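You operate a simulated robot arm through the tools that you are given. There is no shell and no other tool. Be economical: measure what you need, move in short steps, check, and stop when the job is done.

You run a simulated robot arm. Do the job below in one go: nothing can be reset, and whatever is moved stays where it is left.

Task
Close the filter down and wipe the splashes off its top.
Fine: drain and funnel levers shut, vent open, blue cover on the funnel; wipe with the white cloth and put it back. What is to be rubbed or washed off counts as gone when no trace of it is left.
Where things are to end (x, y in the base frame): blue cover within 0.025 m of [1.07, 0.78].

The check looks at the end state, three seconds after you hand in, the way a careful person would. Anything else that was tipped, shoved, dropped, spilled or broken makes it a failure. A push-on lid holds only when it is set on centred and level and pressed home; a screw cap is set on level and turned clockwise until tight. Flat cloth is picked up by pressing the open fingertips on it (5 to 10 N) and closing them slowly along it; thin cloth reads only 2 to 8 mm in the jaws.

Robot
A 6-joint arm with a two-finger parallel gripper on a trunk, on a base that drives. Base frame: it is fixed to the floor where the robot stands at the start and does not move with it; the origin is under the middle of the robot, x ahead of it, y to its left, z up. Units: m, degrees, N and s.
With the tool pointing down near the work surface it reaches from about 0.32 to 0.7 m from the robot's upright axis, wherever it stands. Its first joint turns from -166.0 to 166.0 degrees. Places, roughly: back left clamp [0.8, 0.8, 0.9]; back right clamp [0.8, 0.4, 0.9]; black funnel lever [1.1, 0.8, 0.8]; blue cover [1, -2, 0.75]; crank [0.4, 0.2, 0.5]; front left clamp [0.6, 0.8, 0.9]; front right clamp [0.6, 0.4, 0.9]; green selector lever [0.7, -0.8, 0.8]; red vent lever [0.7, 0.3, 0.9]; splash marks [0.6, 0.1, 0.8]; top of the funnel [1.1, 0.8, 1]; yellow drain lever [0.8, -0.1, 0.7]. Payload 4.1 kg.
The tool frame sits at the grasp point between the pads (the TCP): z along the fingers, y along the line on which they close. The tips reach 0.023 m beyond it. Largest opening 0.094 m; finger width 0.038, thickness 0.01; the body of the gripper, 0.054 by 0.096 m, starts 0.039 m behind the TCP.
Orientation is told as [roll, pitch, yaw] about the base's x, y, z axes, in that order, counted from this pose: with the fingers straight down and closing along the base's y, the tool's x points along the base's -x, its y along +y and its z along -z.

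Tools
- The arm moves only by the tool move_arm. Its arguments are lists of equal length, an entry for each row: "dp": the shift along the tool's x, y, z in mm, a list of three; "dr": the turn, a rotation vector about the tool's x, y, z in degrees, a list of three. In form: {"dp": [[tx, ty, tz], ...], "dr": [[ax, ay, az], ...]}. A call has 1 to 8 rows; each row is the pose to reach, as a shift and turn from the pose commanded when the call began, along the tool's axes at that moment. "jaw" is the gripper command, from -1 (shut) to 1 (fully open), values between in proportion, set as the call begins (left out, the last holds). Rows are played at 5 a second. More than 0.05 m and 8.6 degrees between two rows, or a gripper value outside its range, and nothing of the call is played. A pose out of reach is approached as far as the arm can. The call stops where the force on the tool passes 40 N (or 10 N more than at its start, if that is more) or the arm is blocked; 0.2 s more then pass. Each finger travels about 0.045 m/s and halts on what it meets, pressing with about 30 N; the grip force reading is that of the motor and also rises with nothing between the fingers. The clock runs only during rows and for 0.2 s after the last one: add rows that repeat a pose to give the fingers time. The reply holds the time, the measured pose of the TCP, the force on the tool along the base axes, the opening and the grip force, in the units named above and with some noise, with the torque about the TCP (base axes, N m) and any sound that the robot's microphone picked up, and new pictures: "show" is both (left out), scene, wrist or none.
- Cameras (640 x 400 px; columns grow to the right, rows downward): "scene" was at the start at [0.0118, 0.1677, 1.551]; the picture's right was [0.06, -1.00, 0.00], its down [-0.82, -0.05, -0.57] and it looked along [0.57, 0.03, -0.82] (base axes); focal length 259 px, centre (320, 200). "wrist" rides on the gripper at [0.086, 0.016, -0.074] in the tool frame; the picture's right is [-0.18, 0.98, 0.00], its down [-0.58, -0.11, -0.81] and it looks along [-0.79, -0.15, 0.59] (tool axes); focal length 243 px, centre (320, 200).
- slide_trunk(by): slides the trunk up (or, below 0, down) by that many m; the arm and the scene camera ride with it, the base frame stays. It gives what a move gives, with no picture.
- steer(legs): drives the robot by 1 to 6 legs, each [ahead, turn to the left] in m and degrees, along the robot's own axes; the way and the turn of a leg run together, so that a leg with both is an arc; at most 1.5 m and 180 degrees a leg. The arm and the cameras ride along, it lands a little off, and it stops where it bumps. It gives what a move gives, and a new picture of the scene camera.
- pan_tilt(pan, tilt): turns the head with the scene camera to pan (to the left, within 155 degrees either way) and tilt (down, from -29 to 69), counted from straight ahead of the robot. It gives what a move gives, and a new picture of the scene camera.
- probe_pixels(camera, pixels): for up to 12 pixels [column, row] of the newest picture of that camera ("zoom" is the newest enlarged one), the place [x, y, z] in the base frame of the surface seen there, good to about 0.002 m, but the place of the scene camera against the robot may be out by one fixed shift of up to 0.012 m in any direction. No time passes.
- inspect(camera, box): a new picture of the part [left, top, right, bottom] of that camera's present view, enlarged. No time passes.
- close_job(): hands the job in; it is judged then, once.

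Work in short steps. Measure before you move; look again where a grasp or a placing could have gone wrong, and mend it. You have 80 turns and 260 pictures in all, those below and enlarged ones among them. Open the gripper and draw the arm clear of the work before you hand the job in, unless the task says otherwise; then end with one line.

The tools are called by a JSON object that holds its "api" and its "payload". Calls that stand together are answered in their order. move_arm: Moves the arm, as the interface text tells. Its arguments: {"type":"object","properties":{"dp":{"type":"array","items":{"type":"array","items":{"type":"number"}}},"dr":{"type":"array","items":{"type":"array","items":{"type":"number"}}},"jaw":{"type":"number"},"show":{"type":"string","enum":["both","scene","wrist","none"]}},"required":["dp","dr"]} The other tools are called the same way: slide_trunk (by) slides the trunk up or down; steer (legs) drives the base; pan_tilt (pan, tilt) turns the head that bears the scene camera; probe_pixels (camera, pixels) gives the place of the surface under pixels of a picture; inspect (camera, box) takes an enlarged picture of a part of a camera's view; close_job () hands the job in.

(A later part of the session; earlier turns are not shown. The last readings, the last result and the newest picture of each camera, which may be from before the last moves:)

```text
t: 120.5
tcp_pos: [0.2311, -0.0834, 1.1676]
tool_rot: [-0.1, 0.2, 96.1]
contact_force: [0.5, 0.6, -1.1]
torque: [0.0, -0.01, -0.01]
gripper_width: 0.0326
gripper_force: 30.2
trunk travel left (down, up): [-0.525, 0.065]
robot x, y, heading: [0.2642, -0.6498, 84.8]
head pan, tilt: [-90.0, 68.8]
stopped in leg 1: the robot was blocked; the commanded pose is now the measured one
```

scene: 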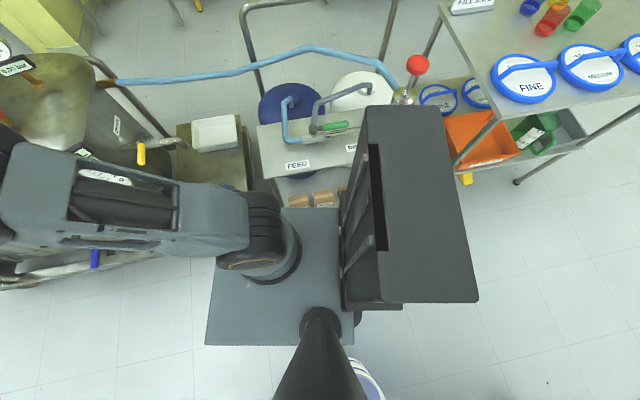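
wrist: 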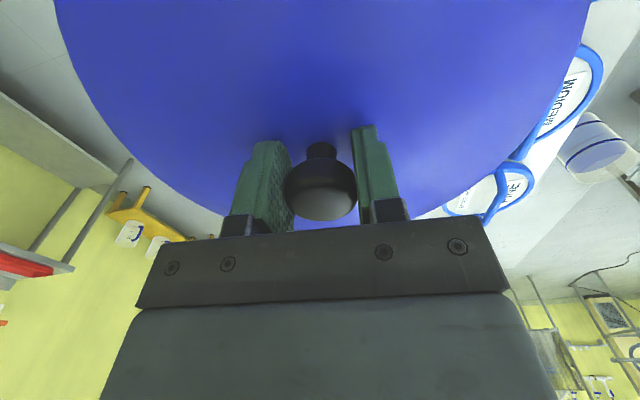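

The base is blocked at its rear right when turning left. I look down at that corner.

{"api": "pan_tilt", "payload": {"pan": -62, "tilt": 69}}

{"api": "pan_tilt", "payload": {"pan": -150, "tilt": 69}}

{"api": "pan_tilt", "payload": {"pan": 120, "tilt": 69}}

```text
t: 121.4
tcp_pos: [0.2313, -0.083, 1.1678]
tool_rot: [-0.2, 0.1, 96.1]
contact_force: [0.6, 0.1, -1.9]
torque: [-0.01, 0.01, 0.03]
gripper_width: 0.0328
gripper_force: 29.9
trunk travel left (down, up): [-0.525, 0.065]
robot x, y, heading: [0.2611, -0.6522, 84.6]
head pan, tilt: [-62.0, 68.8]
```

scene: 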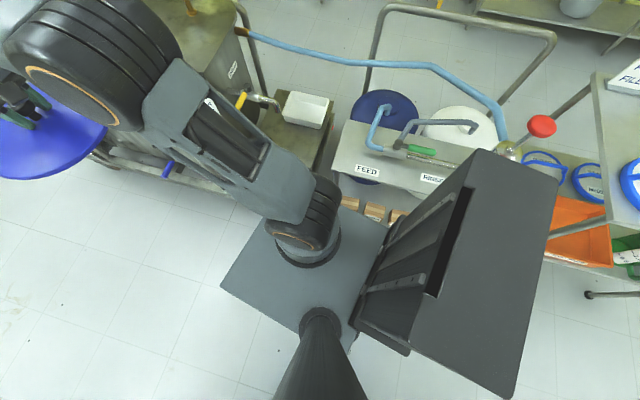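

```text
t: 123.1
tcp_pos: [0.2317, -0.0837, 1.1685]
tool_rot: [-0.1, 0.0, 96.2]
contact_force: [-0.3, 0.1, -2.1]
torque: [0.03, 0.0, -0.02]
gripper_width: 0.033
gripper_force: 29.9
trunk travel left (down, up): [-0.525, 0.065]
robot x, y, heading: [0.2652, -0.6528, 84.7]
head pan, tilt: [-150.0, 68.8]
```

scene: 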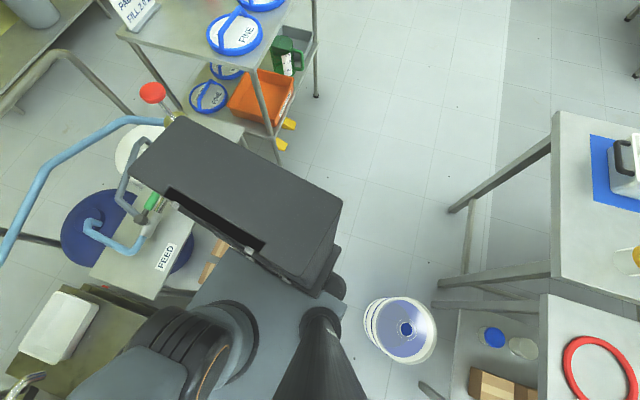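

```text
t: 126.8
tcp_pos: [0.2327, -0.0838, 1.167]
tool_rot: [-0.1, 0.1, 96.0]
contact_force: [-0.2, -0.2, -0.7]
torque: [-0.02, -0.01, -0.04]
gripper_width: 0.0329
gripper_force: 30.0
trunk travel left (down, up): [-0.525, 0.065]
robot x, y, heading: [0.2622, -0.6559, 84.9]
head pan, tilt: [120.0, 68.8]
```

scene: 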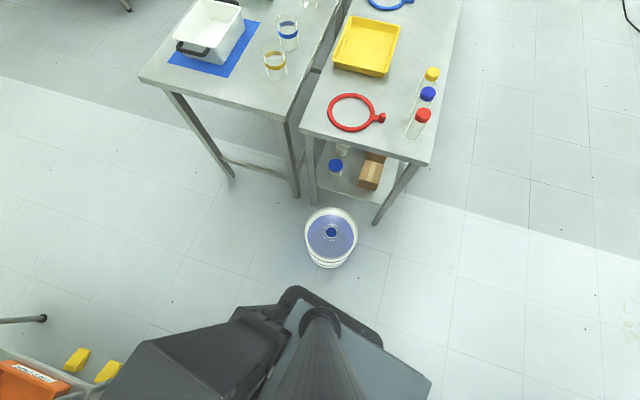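

I want the torso's far corners; I look again at pan −62 and probe them.

{"api": "pan_tilt", "payload": {"pan": -75, "tilt": 66}}

{"api": "inspect", "payload": {"camera": "scene", "box": [240, 60, 560, 300]}}

```text
t: 129.7
tcp_pos: [0.2316, -0.0827, 1.1688]
tool_rot: [-0.1, 0.1, 96.1]
contact_force: [0.3, -0.6, -2.2]
torque: [-0.04, -0.03, -0.02]
gripper_width: 0.0326
gripper_force: 30.1
trunk travel left (down, up): [-0.525, 0.065]
robot x, y, heading: [0.2634, -0.6558, 84.9]
head pan, tilt: [-75.0, 66.0]
```

scene: 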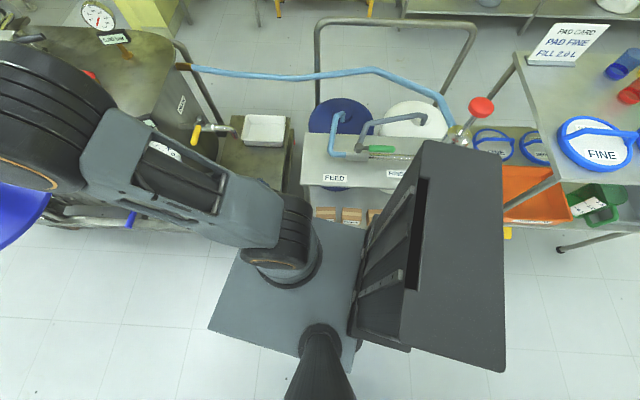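

```text
1.67 times, centred on (400, 180) of scene
```

zoom: 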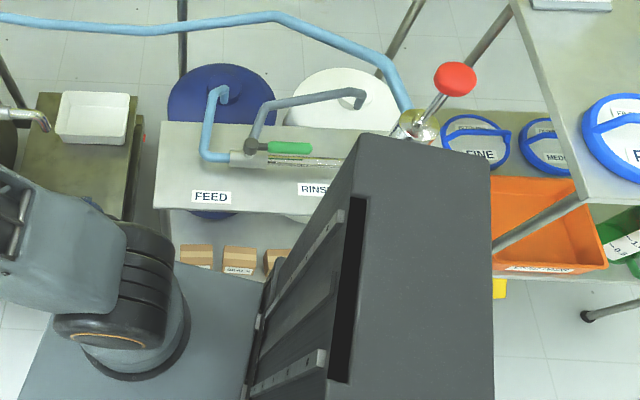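

{"api": "probe_pixels", "payload": {"camera": "scene", "pixels": [[428, 145], [500, 155], [502, 365], [355, 330], [362, 230], [350, 228], [305, 185], [395, 190], [315, 218], [350, 222], [245, 160], [290, 150]]}}

```text
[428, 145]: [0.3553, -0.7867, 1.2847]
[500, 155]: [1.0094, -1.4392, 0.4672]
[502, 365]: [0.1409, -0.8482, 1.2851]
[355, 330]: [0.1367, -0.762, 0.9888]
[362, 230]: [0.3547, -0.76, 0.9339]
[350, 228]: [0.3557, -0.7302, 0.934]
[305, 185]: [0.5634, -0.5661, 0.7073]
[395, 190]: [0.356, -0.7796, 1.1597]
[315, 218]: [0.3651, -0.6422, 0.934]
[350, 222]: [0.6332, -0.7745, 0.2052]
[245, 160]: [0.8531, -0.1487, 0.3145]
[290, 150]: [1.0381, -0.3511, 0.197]
```

The pitcher shelf edge lies at y≈−0.35, so the base's front right corner is against it. I back off 0.15 m and then curve away to the left.

{"api": "steer", "payload": {"legs": [[-0.15, 0], [0.5, 48], [0.25, 0], [0.4, -42]]}}

{"api": "pan_tilt", "payload": {"pan": -60, "tilt": 45}}

{"api": "pan_tilt", "payload": {"pan": 0, "tilt": 40}}

```text
t: 137.1
tcp_pos: [-0.3135, 0.7726, 1.1671]
tool_rot: [-0.1, 0.1, 101.8]
contact_force: [-0.5, 0.0, -1.1]
torque: [-0.01, 0.0, 0.02]
gripper_width: 0.0324
gripper_force: 29.2
trunk travel left (down, up): [-0.525, 0.065]
robot x, y, heading: [-0.2271, 0.2108, 90.8]
head pan, tilt: [-75.0, 66.0]
```

scene: 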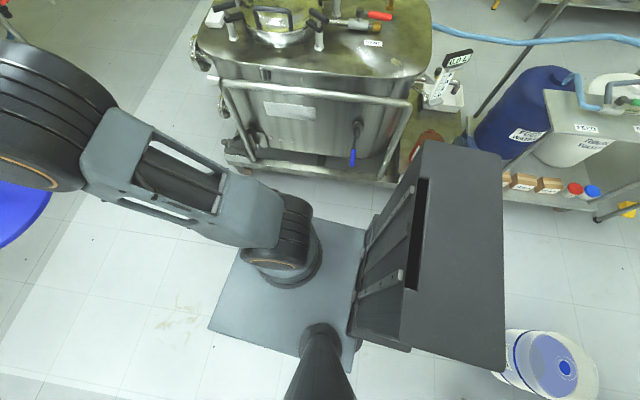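

```text
t: 138.0
tcp_pos: [-0.3145, 0.772, 1.1673]
tool_rot: [-0.2, 0.1, 101.9]
contact_force: [0.0, -0.6, -0.9]
torque: [-0.01, 0.0, 0.01]
gripper_width: 0.0324
gripper_force: 30.0
trunk travel left (down, up): [-0.525, 0.065]
robot x, y, heading: [-0.2279, 0.2115, 90.8]
head pan, tilt: [-60.0, 45.0]
```

scene: 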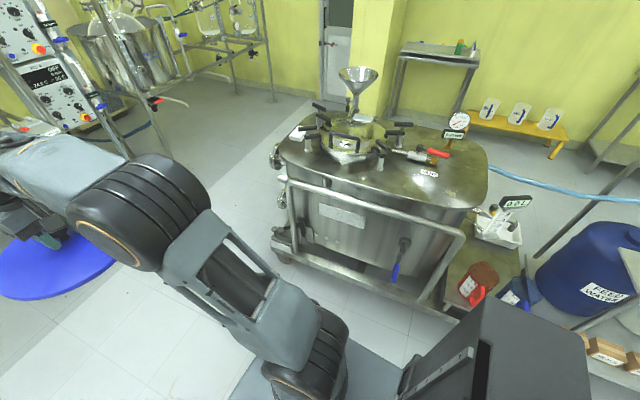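

```text
t: 139.3
tcp_pos: [-0.3143, 0.7724, 1.1675]
tool_rot: [-0.1, 0.1, 101.9]
contact_force: [-0.4, 0.3, -1.2]
torque: [0.0, -0.01, 0.02]
gripper_width: 0.0326
gripper_force: 29.5
trunk travel left (down, up): [-0.525, 0.065]
robot x, y, heading: [-0.2248, 0.2091, 91.2]
head pan, tilt: [0.0, 40.0]
```

scene: 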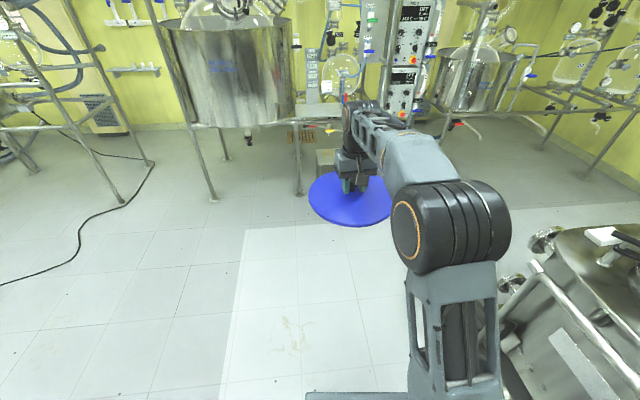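

Clear now, at (−0.225,0.21). I probe how far the left side is free.

{"api": "probe_pixels", "payload": {"camera": "scene", "pixels": [[212, 198], [300, 193], [320, 160], [445, 125], [580, 178], [125, 205], [560, 235], [598, 240], [545, 245], [620, 250]]}}

```text
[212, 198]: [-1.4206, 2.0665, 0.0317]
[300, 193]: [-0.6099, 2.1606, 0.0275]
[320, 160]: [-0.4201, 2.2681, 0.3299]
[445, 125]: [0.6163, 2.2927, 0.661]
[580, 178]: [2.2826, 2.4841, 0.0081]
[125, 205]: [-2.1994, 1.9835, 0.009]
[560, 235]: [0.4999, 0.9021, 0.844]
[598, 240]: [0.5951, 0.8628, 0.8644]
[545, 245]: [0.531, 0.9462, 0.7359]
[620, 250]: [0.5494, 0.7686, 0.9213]
```

Benches begin at y≈2.05. I drive ahead and curve round the vessel's left end, ending at about (0.9,1.48) facing −y.

{"api": "steer", "payload": {"legs": [[0.7, 0], [0.9, -91], [0.57, 0], [0, -90]]}}

{"api": "pan_tilt", "payload": {"pan": 5, "tilt": 50}}

```text
t: 154.1
tcp_pos: [0.9735, 0.9047, 1.1681]
tool_rot: [-0.1, 0.1, -79.0]
contact_force: [0.9, -0.6, -1.2]
torque: [0.03, -0.01, 0.02]
gripper_width: 0.0323
gripper_force: 29.8
trunk travel left (down, up): [-0.525, 0.065]
robot x, y, heading: [0.8956, 1.4686, -89.8]
head pan, tilt: [0.0, 40.0]
cut short: leg 2
```

scene: 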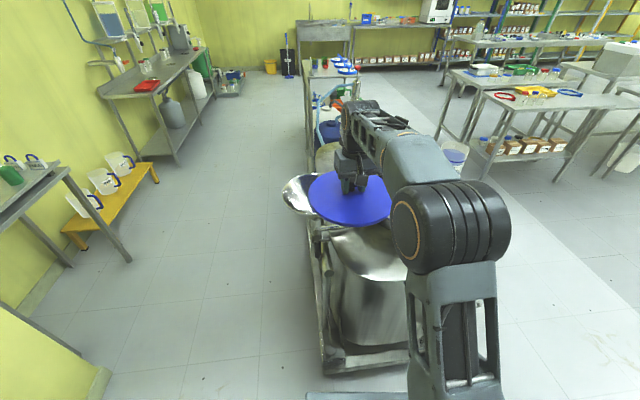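

```text
t: 154.8
tcp_pos: [0.973, 0.9041, 1.168]
tool_rot: [-0.1, 0.1, -79.1]
contact_force: [0.0, 0.1, -1.8]
torque: [0.04, -0.02, 0.04]
gripper_width: 0.0324
gripper_force: 29.8
trunk travel left (down, up): [-0.525, 0.065]
robot x, y, heading: [0.894, 1.4709, -90.0]
head pan, tilt: [5.0, 50.0]
```

scene: 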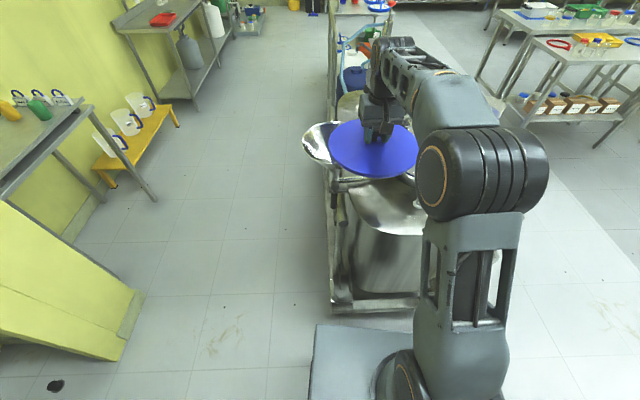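

I enlarge the funnel region and probe its rim for the centre.

{"api": "inspect", "payload": {"camera": "scene", "box": [280, 90, 440, 250]}}

{"api": "probe_pixels", "payload": {"camera": "zoom", "pixels": [[92, 150], [100, 175], [120, 140], [150, 125], [130, 190], [165, 195], [200, 200], [110, 165], [195, 250], [240, 260]]}}

```text
2.50 times, centred on (360, 170) of scene
```

zoom: 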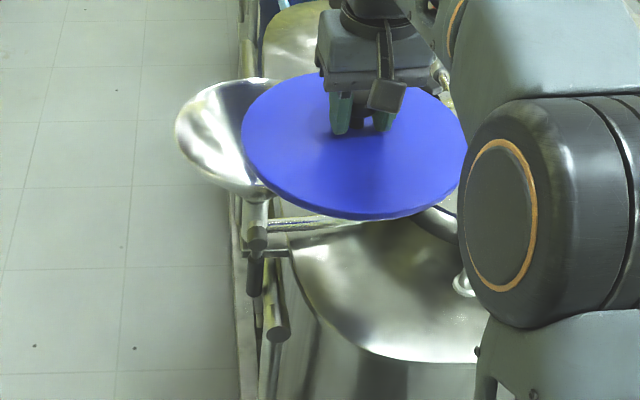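

```text
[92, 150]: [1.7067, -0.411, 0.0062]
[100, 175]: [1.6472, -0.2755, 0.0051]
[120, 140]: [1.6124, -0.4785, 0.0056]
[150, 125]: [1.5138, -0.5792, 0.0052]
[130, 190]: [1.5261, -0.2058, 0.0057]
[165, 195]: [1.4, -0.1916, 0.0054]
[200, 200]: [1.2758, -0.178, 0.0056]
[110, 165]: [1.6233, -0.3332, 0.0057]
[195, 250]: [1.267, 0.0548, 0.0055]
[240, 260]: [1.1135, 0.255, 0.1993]
```

{"api": "probe_pixels", "payload": {"camera": "zoom", "pixels": [[179, 130], [181, 145], [190, 160], [203, 172], [185, 110], [200, 95], [220, 84], [240, 80], [225, 184], [257, 238], [254, 285], [258, 212]]}}

```text
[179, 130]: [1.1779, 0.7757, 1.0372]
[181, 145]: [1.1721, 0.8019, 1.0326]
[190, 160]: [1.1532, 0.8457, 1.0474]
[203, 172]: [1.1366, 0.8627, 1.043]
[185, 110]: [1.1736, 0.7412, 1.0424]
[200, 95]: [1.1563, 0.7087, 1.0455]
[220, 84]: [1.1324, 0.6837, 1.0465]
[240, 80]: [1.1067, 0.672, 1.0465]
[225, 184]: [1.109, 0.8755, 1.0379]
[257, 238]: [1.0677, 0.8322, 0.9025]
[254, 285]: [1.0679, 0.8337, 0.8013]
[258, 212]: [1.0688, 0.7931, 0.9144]
```

The rim is a circle centred ≈(1.07,0.777), radius 0.109, z≈1.042. Reach is marginal, so I check the frame's nearest edge before rolling a little closer.

{"api": "probe_pixels", "payload": {"camera": "scene", "pixels": [[345, 308], [380, 306], [410, 300], [340, 285], [335, 312], [395, 235], [350, 220]]}}

```text
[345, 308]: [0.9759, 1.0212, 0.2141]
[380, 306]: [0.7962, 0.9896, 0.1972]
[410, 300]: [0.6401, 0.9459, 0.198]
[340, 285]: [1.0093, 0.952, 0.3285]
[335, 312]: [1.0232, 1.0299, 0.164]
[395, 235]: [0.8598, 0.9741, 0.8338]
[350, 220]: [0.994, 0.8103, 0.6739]
```

Frame edge is at y≈1.03; base front at 1.22. I roll 0.10 m ahead and move the cover over the funnel, still high.

{"api": "steer", "payload": {"legs": [[0.1, 0]]}}

```text
t: 155.9
tcp_pos: [0.9729, 0.8023, 1.1682]
tool_rot: [-0.1, 0.1, -79.1]
contact_force: [0.7, -0.5, -1.2]
torque: [0.03, -0.02, -0.01]
gripper_width: 0.0321
gripper_force: 30.1
trunk travel left (down, up): [-0.525, 0.065]
robot x, y, heading: [0.8925, 1.3669, -90.0]
head pan, tilt: [5.0, 50.0]
```

scene: 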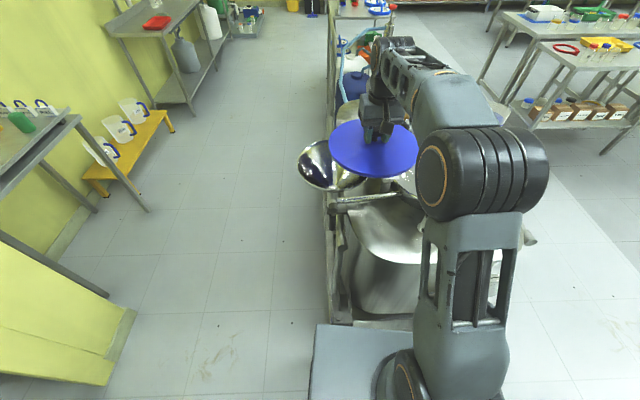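

I bring the cover over the rim centre and down to TCP z≈1.12.

{"api": "move_arm", "payload": {"dp": [[-15, 30, 0], [-30, 60, 0], [-45.4, 90.6, 0], [-45.4, 90.6, 25], [-45.4, 90.6, 48], [-45.4, 90.6, 48]], "dr": [[0, 0, 0], [0, 0, 0], [0, 0, 0], [0, 0, 0], [0, 0, 0], [0, 0, 0]]}}

{"api": "inspect", "payload": {"camera": "scene", "box": [260, 90, 420, 250]}}

```text
t: 157.3
tcp_pos: [1.0708, 0.7763, 1.1182]
tool_rot: [-0.1, 0.1, -79.0]
contact_force: [0.0, 0.5, -1.6]
torque: [0.0, 0.0, 0.0]
gripper_width: 0.0322
gripper_force: 30.4
trunk travel left (down, up): [-0.525, 0.065]
robot x, y, heading: [0.8951, 1.3653, -89.9]
head pan, tilt: [5.0, 50.0]
```

scene: 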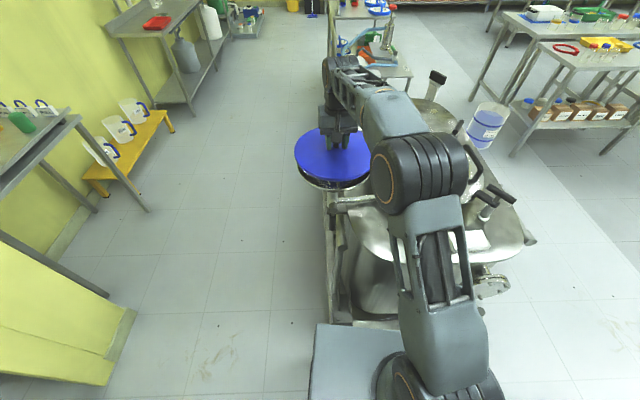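
wrist: 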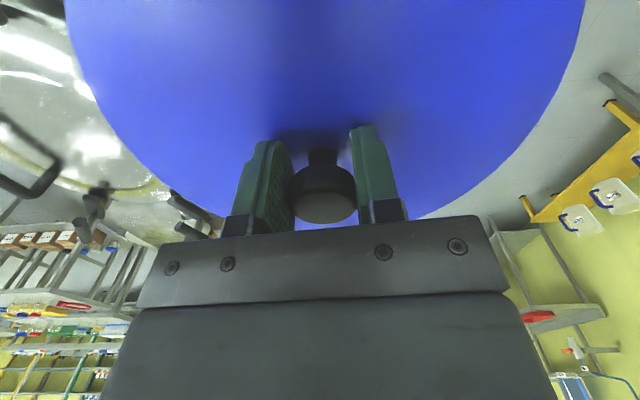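

```text
2.50 times, centred on (340, 170) of scene
```

zoom: 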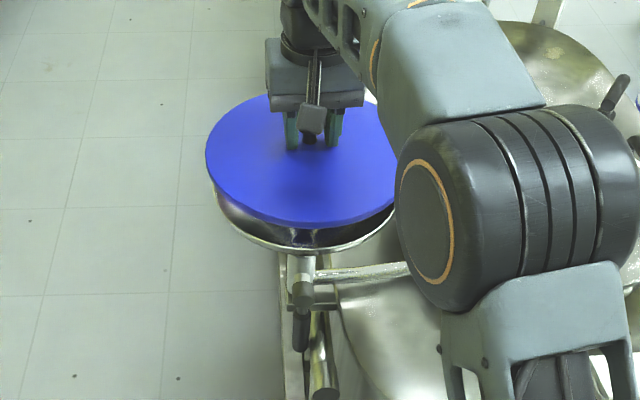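

Cover and rim look concentric. I lower slowly until contact.

{"api": "move_arm", "payload": {"dp": [[0, 0, 8], [0, 0, 14], [0, 0, 18], [0, 0, 22], [0, 0, 25], [0, 0, 28], [0, 0, 30], [0, 0, 32]], "dr": [[0, 0, 0], [0, 0, 0], [0, 0, 0], [0, 0, 0], [0, 0, 0], [0, 0, 0], [0, 0, 0], [0, 0, 0]], "show": "scene"}}

{"api": "inspect", "payload": {"camera": "scene", "box": [280, 110, 400, 220]}}

```text
t: 159.1
tcp_pos: [1.0699, 0.7776, 1.0916]
tool_rot: [0.0, -0.3, -79.2]
contact_force: [0.4, -3.8, 21.3]
torque: [0.4, 0.02, -0.33]
gripper_width: 0.0323
gripper_force: 30.3
trunk travel left (down, up): [-0.525, 0.065]
robot x, y, heading: [0.8904, 1.3687, -90.2]
head pan, tilt: [5.0, 50.0]
```

scene: 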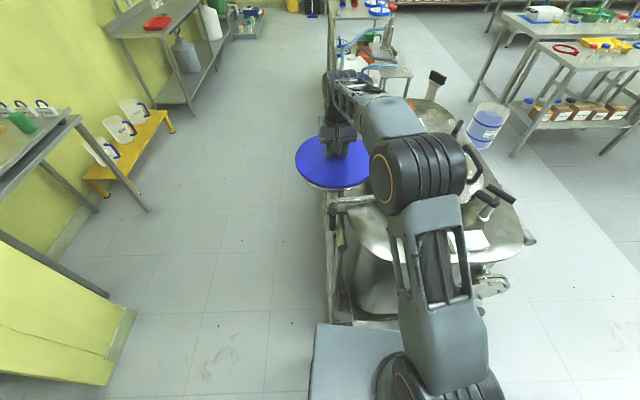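

```text
3.64 times, centred on (340, 165) of scene
```

zoom: 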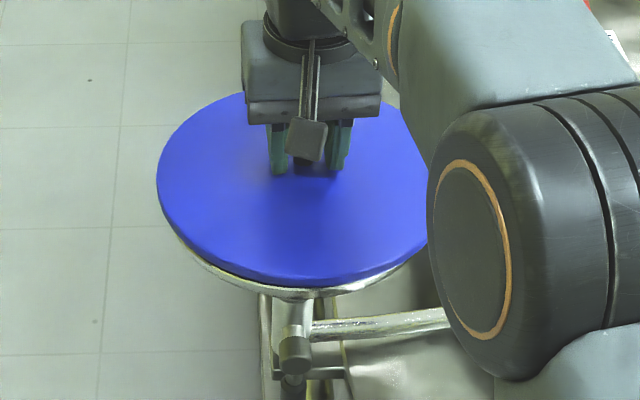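

Contact at 21 N. I probe the cover edge and the rim to see whether it's centred and seated.

{"api": "probe_pixels", "payload": {"camera": "zoom", "pixels": [[158, 180], [290, 275], [290, 285], [290, 293], [200, 250], [195, 258], [225, 97], [380, 265], [385, 277], [165, 210], [345, 277], [300, 250]]}}

```text
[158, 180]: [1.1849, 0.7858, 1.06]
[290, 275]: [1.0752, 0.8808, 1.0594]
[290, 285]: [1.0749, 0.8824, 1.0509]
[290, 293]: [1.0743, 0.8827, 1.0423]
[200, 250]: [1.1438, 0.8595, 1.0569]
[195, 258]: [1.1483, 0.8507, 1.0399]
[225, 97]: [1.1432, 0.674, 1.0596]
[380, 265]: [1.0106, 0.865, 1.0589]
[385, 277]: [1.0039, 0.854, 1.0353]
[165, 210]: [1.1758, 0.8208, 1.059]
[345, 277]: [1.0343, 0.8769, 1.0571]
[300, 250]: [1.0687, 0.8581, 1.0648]
```

The cover is level, but scene probes hint it may be ~8 mm toward −y. I cross-check with the wrist camera.

{"api": "inspect", "payload": {"camera": "wrist", "box": [0, 0, 640, 400]}}

{"api": "probe_pixels", "payload": {"camera": "zoom", "pixels": [[325, 195], [325, 160], [68, 20], [95, 85], [130, 140], [160, 175], [583, 15], [560, 80], [520, 140], [470, 185], [440, 205], [200, 205]]}}

```text
1.00 times, centred on (320, 200) of wrist (not enlarged: the box is as wide or as high as the picture)
```

zoom: 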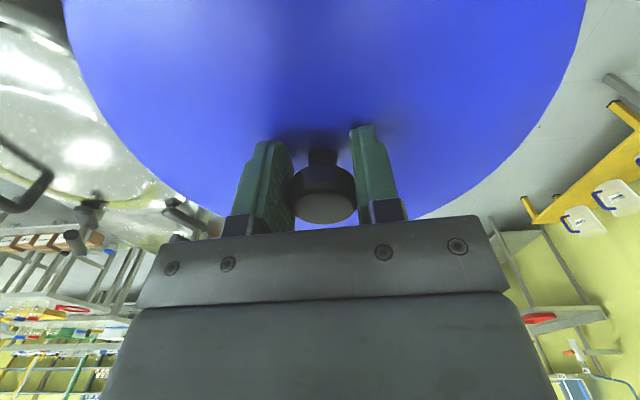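

```text
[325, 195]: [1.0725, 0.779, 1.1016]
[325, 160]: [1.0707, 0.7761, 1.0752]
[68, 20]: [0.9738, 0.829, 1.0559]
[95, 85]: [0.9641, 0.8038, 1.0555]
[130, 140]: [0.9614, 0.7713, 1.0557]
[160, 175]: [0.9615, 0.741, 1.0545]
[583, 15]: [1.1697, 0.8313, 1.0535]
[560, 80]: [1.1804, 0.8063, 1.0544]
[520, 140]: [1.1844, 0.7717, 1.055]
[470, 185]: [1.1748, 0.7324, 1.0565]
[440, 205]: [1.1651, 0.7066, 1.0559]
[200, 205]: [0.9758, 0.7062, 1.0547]
```

Both cameras agree the cover is ~7.5 mm off the rim centre toward −y. I lift it slightly, shift +y 7.5 mm, and set it down again.

{"api": "move_arm", "payload": {"dp": [[0, 0, -8], [0, 0, -12], [4, 0.5, -12], [7.4, 0.9, -12], [7.4, 0.9, -6], [7.4, 0.9, -3], [7.4, 0.9, 0], [7.4, 0.9, 0]], "dr": [[0, 0, 0], [0, 0, 0], [0, 0, 0], [0, 0, 0], [0, 0, 0], [0, 0, 0], [0, 0, 0], [0, 0, 0]], "show": "scene"}}

{"api": "inspect", "payload": {"camera": "scene", "box": [280, 110, 400, 220]}}

{"api": "probe_pixels", "payload": {"camera": "zoom", "pixels": [[158, 180], [290, 275], [290, 285], [290, 293], [290, 300], [200, 250], [195, 258], [225, 97], [380, 265], [385, 277]]}}

```text
t: 160.9
tcp_pos: [1.0698, 0.7829, 1.0912]
tool_rot: [-0.1, -0.2, -79.0]
contact_force: [4.5, -4.6, 22.7]
torque: [0.27, -0.04, -0.32]
gripper_width: 0.0322
gripper_force: 29.4
trunk travel left (down, up): [-0.525, 0.065]
robot x, y, heading: [0.8949, 1.3698, -90.2]
head pan, tilt: [5.0, 50.0]
```

scene: 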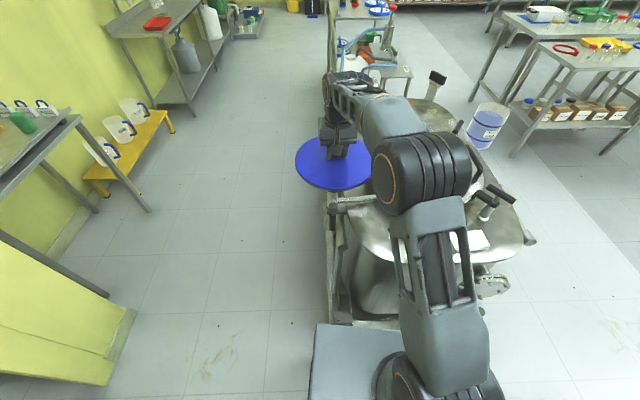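

```text
3.64 times, centred on (340, 165) of scene
```

zoom: 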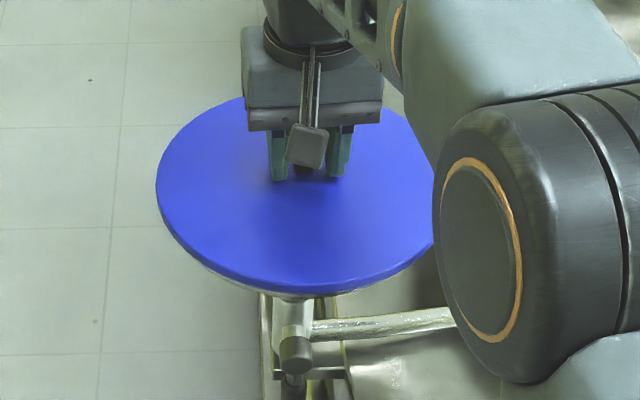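

```text
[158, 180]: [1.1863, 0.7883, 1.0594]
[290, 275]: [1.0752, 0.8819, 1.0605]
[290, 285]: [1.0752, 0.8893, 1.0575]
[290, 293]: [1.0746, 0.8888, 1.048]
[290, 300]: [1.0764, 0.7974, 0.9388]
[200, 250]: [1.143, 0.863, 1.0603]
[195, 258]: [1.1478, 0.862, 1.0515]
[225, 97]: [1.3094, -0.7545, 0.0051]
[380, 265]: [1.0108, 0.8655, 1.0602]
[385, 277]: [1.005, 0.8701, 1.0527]
```

Now the cover hides the rim evenly all round. I release it and withdraw upward.

{"api": "move_arm", "payload": {"dp": [[0, 0, -1], [0, 0, -1], [0, 0, -1], [0, 0, -1], [0, 0, -1], [0, 0, -20], [0, 0, -60], [0, 0, -100]], "dr": [[0, 0, 0], [0, 0, 0], [0, 0, 0], [0, 0, 0], [0, 0, 0], [0, 0, 0], [0, 0, 0], [0, 0, 0]], "jaw": 0.6}}

{"api": "inspect", "payload": {"camera": "scene", "box": [280, 110, 400, 220]}}

```text
t: 162.7
tcp_pos: [1.0702, 0.7823, 1.1879]
tool_rot: [-0.2, 0.1, -79.1]
contact_force: [-0.1, -0.3, 0.5]
torque: [0.01, 0.03, 0.03]
gripper_width: 0.0752
gripper_force: 0.1
trunk travel left (down, up): [-0.525, 0.065]
robot x, y, heading: [0.8893, 1.3645, -90.2]
head pan, tilt: [5.0, 50.0]
```

scene: 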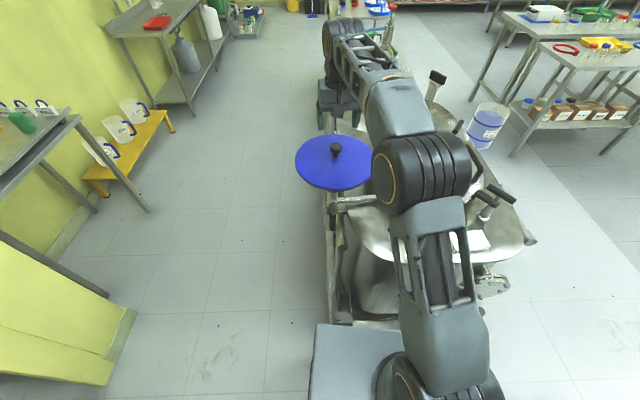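
wrist: 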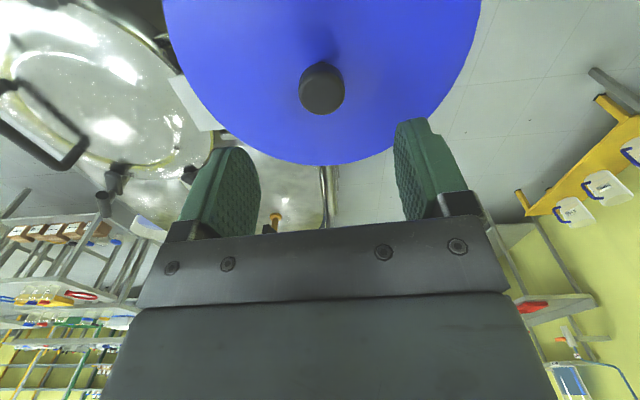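

```text
3.64 times, centred on (340, 165) of scene
```

zoom: 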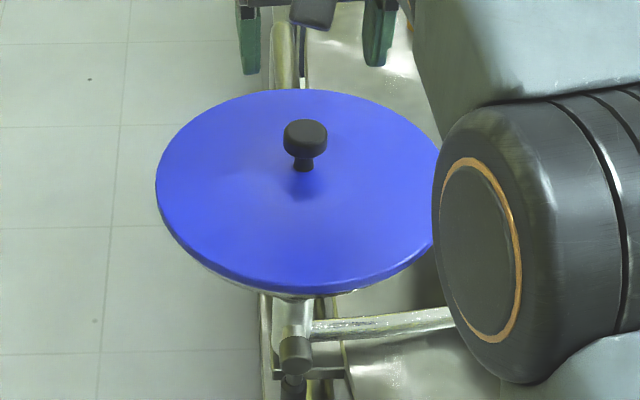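

The cover is on. Now the funnel lever: black valve under the funnel at zoom (293,355). I enlarge that area and probe the surroundings.

{"api": "inspect", "payload": {"camera": "scene", "box": [300, 180, 400, 320]}}

{"api": "probe_pixels", "payload": {"camera": "scene", "pixels": [[335, 208], [336, 222], [336, 232], [334, 240], [342, 245], [343, 260], [360, 203], [352, 230], [330, 230], [375, 245], [328, 250], [340, 300]]}}

```text
2.86 times, centred on (350, 250) of scene
```

zoom: 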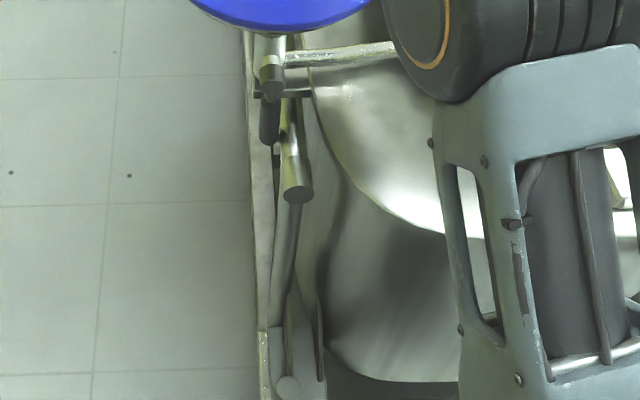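

```text
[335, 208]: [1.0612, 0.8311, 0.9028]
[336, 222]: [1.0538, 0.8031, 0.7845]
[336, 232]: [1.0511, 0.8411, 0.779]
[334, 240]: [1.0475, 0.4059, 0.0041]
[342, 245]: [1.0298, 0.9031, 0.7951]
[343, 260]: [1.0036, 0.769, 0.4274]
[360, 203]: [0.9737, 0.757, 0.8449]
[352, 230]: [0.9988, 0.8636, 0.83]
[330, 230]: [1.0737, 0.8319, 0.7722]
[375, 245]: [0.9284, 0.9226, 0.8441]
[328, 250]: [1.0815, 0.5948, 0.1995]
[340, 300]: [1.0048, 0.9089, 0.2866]
```

The valve stem faces +y at (1.066,0.832,0.9025), its handle hanging down to z≈0.80 (open). I'll grip it with a horizontal tool from +y and swing it clockwise to horizontal (+x). I back the robot 0.2 m for room and begin tilting the tool.

{"api": "steer", "payload": {"legs": [[-0.2, 0]]}}

{"api": "move_arm", "payload": {"dp": [[0, 0, 0], [0, 0, 0], [0, 0, 0], [0, 0, 0], [0, 0, 0], [0, 0, 0], [0, 0, 0], [0, 0, 0]], "dr": [[0, -8.5, 0], [0, -17, 0], [0, -25.5, 0], [0, -34, 0], [0, -42.5, 0], [0, -51, 0], [0, -59.5, 0], [0, -68, 0]], "jaw": 0.1}}

```text
t: 164.3
tcp_pos: [1.0701, 0.9819, 1.1876]
tool_rot: [-0.1, 0.1, -79.0]
contact_force: [0.2, 0.9, -0.1]
torque: [0.02, 0.01, 0.0]
gripper_width: 0.075
gripper_force: 0.1
trunk travel left (down, up): [-0.525, 0.065]
robot x, y, heading: [0.8895, 1.5656, -90.4]
head pan, tilt: [5.0, 50.0]
```

scene: 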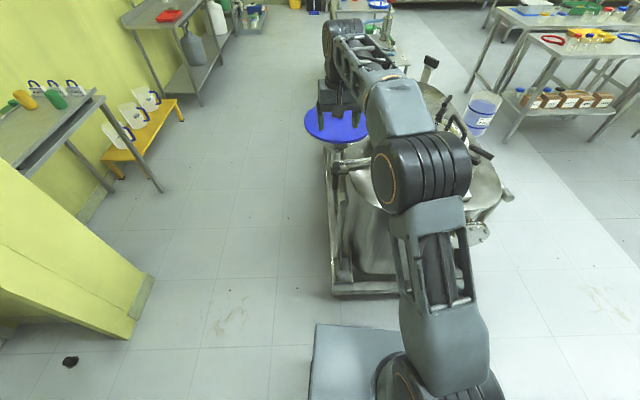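

```text
t: 166.1
tcp_pos: [1.0684, 0.9817, 1.186]
tool_rot: [-0.1, -64.3, -80.1]
contact_force: [0.6, 0.4, 0.8]
torque: [-0.01, 0.02, 0.01]
gripper_width: 0.0518
gripper_force: 0.0
out of reach, approached as far as the arm can: row 8
trunk travel left (down, up): [-0.525, 0.065]
robot x, y, heading: [0.8924, 1.5657, -90.0]
head pan, tilt: [5.0, 50.0]
```

scene: 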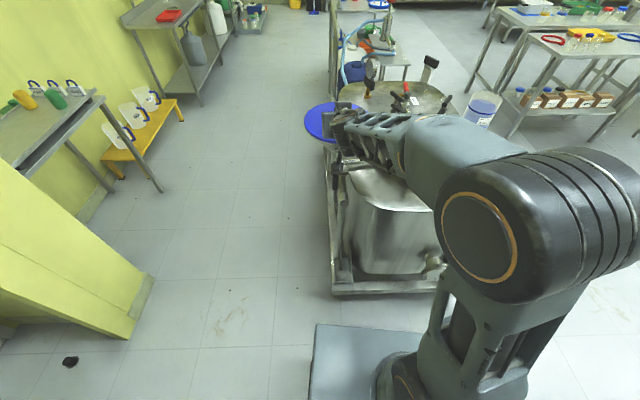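
wrist: 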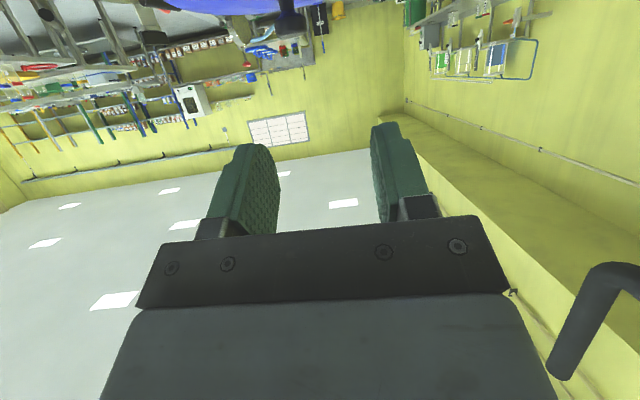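

Tilting forward puts the camera below; a ~50° tilt will suit, pushing with closed fingertips from the −x side. I probe the handle and nearby parts again in the current view.

{"api": "inspect", "payload": {"camera": "scene", "box": [290, 110, 390, 230]}}

```text
3.33 times, centred on (340, 170) of scene
```

zoom: 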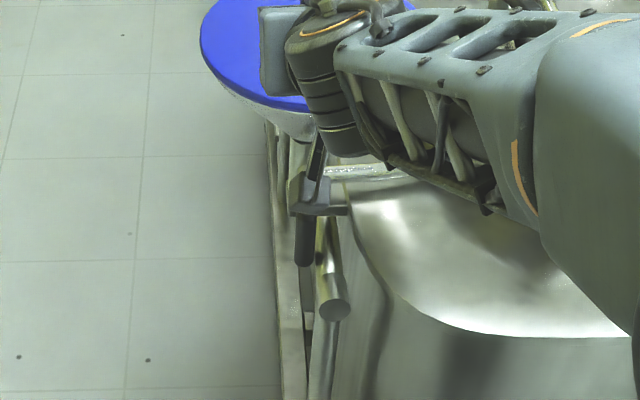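

{"api": "probe_pixels", "payload": {"camera": "zoom", "pixels": [[304, 222], [304, 245], [304, 262], [296, 240], [312, 240], [298, 185], [335, 310], [322, 250], [340, 210], [352, 172], [318, 205], [322, 285]]}}

```text
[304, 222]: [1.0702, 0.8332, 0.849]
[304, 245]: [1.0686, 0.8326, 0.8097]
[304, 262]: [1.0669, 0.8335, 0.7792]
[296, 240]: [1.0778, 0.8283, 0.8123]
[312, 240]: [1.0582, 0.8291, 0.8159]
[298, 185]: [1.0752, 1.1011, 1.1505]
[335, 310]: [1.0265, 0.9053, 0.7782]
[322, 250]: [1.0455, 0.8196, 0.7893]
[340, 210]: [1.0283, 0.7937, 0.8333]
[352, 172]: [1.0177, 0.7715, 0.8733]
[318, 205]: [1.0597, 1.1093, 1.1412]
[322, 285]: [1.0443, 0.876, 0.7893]
```

Handle: centre x 1.068, front face y≈0.835, z 0.775–0.88. I set the tilt to 50° and close the fingers.

{"api": "move_arm", "payload": {"dp": [[0, 0, 0], [0, 0, 0], [0, 0, 0], [0, 0, 0]], "dr": [[0, 8, 0], [0, 15, 0], [0, 15, 0], [0, 15, 0]], "jaw": -1, "show": "none"}}

```text
t: 167.1
tcp_pos: [1.0684, 0.9815, 1.1872]
tool_rot: [-0.9, -49.5, -79.2]
contact_force: [-0.3, -0.7, 0.0]
torque: [-0.02, -0.01, -0.01]
gripper_width: 0.0
gripper_force: 30.3
out of reach, approached as far as the arm can: row 1, 2
trunk travel left (down, up): [-0.525, 0.065]
robot x, y, heading: [0.8921, 1.5644, -89.7]
head pan, tilt: [5.0, 50.0]
```

Now I lower the tilted tool to (1.042,0.99,0.85), in front of the lever on its −x side.

{"api": "move_arm", "payload": {"dp": [[33, -3, 26], [66, -6, 52], [99, -9, 78], [132, -12, 104], [165, -15, 130], [198, -18, 157], [231, -21, 183], [264.7, -24.3, 208.7]], "dr": [[0, 0, 0], [0, 0, 0], [0, 0, 0], [0, 0, 0], [0, 0, 0], [0, 0, 0], [0, 0, 0], [0, 0, 0]]}}

{"api": "inspect", "payload": {"camera": "scene", "box": [270, 110, 430, 250]}}

```text
t: 168.9
tcp_pos: [1.051, 0.9945, 0.8605]
tool_rot: [-1.1, -49.6, -79.2]
contact_force: [-0.5, 0.4, -0.5]
torque: [0.02, 0.0, 0.02]
gripper_width: 0.0001
gripper_force: 29.9
out of reach, approached as far as the arm can: row 8
trunk travel left (down, up): [-0.525, 0.065]
robot x, y, heading: [0.8928, 1.5698, -89.8]
head pan, tilt: [5.0, 50.0]
```

scene: 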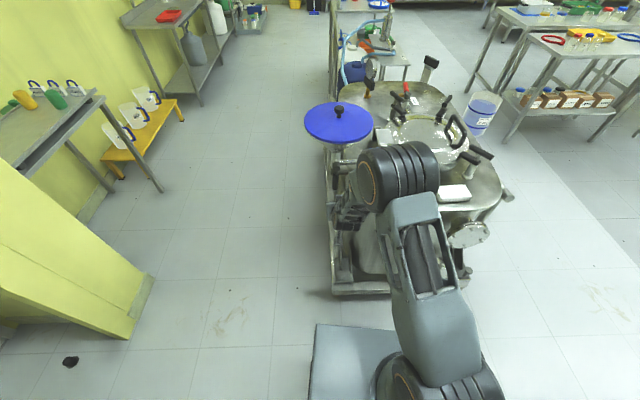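
wrist: 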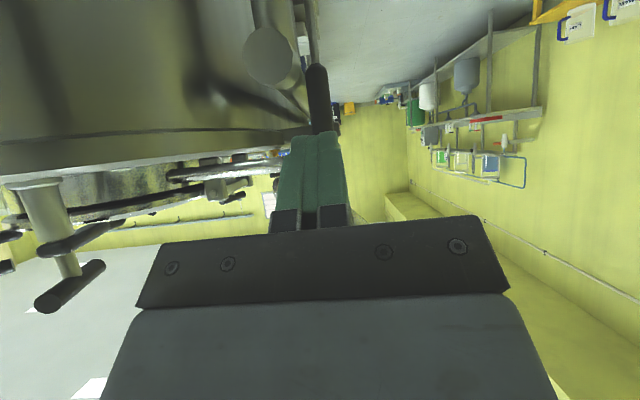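

```text
2.86 times, centred on (350, 180) of scene
```

zoom: 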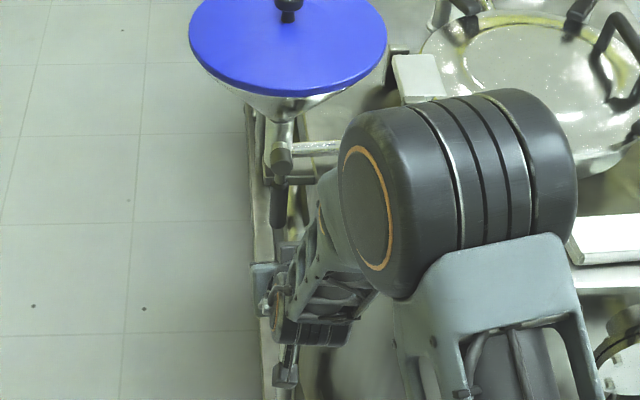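

The fingers are before the lever (black handle at (318,95) in the wrist view). I advance 0.11 m toward −y and look again.

{"api": "move_arm", "payload": {"dp": [[-19, -5.6, 22.4], [-38, -11.2, 44.8], [-57, -16.8, 67.2], [-70, -20.6, 82]], "dr": [[0, 0, 0], [0, 0, 0], [0, 0, 0], [0, 0, 0]]}}

{"api": "inspect", "payload": {"camera": "scene", "box": [290, 130, 390, 220]}}

{"api": "inspect", "payload": {"camera": "wrist", "box": [220, 0, 420, 220]}}

```text
t: 169.9
tcp_pos: [1.0502, 0.8844, 0.8609]
tool_rot: [-0.9, -49.6, -79.2]
contact_force: [-0.4, -0.3, -0.3]
torque: [-0.01, 0.01, 0.02]
gripper_width: 0.0002
gripper_force: 30.0
trunk travel left (down, up): [-0.525, 0.065]
robot x, y, heading: [0.8898, 1.5685, -90.1]
head pan, tilt: [5.0, 50.0]
```

scene: 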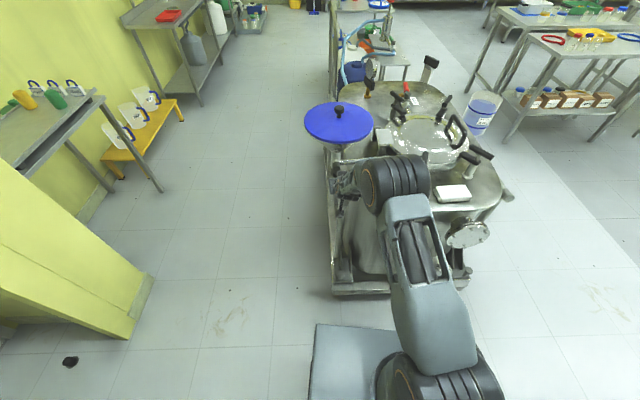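
wrist: 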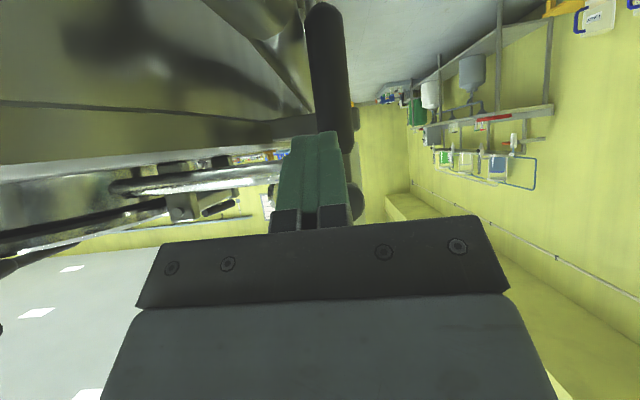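

```text
4.44 times, centred on (340, 175) of scene
```

zoom: 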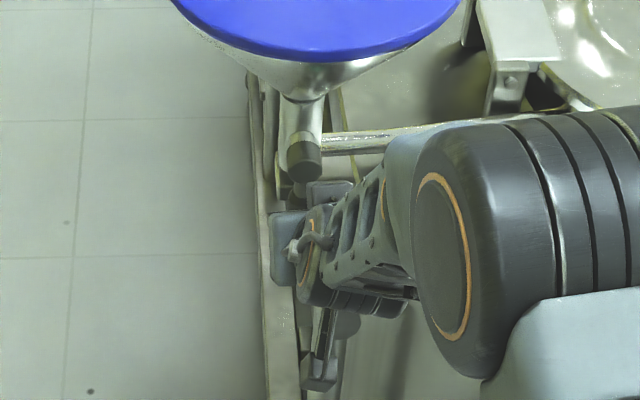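

```text
1.82 times, centred on (320, 110) of wrist
```

zoom: 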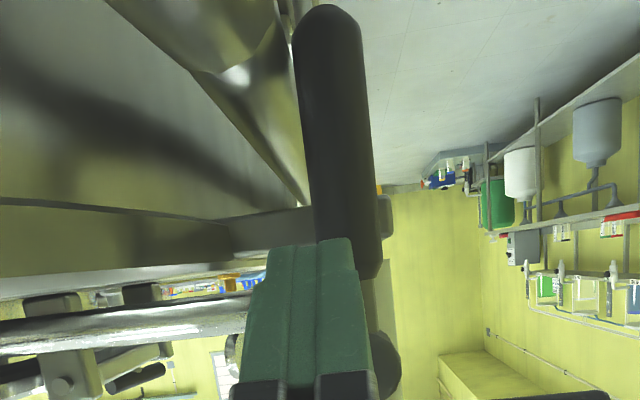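

I probe the handle from this close view to set the sideways offset.

{"api": "probe_pixels", "payload": {"camera": "zoom", "pixels": [[333, 60], [335, 120], [340, 200], [350, 225], [302, 100], [368, 100], [378, 210], [365, 265], [270, 60], [385, 355], [250, 225]]}}

```text
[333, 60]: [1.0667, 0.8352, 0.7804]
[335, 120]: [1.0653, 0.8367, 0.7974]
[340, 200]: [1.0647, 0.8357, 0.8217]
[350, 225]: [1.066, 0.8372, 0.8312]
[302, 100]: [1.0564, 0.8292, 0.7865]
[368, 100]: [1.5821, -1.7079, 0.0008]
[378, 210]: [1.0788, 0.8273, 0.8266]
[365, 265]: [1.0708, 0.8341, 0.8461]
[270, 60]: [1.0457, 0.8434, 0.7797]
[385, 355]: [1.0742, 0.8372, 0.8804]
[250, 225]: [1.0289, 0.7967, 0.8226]
```

I step 13 mm to −x, then 48 mm forward so the closed fingertips are beside the handle.

{"api": "move_arm", "payload": {"dp": [[1.6, -13, -1.9], [-12, -17, 17], [-26.2, -22, 36.8], [-26.2, -22, 36.8]], "dr": [[0, 0, 0], [0, 0, 0], [0, 0, 0], [0, 0, 0]], "show": "wrist"}}

```text
t: 170.9
tcp_pos: [1.0359, 0.8362, 0.8558]
tool_rot: [-0.8, -49.5, -79.1]
contact_force: [-0.6, -0.6, 0.0]
torque: [-0.01, -0.01, 0.05]
gripper_width: 0.0
gripper_force: 30.0
trunk travel left (down, up): [-0.525, 0.065]
robot x, y, heading: [0.8911, 1.5676, -90.1]
head pan, tilt: [5.0, 50.0]
5 turns are left
```

wrist: 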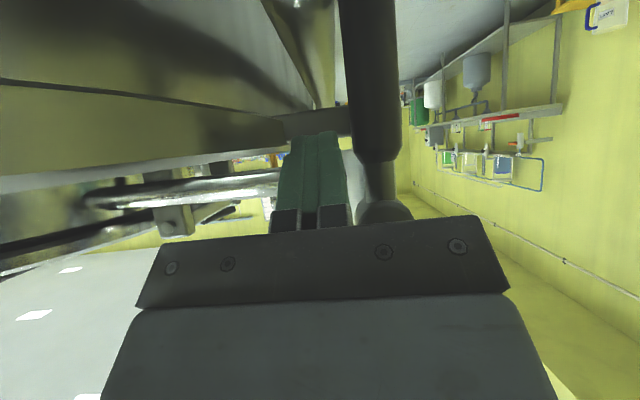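

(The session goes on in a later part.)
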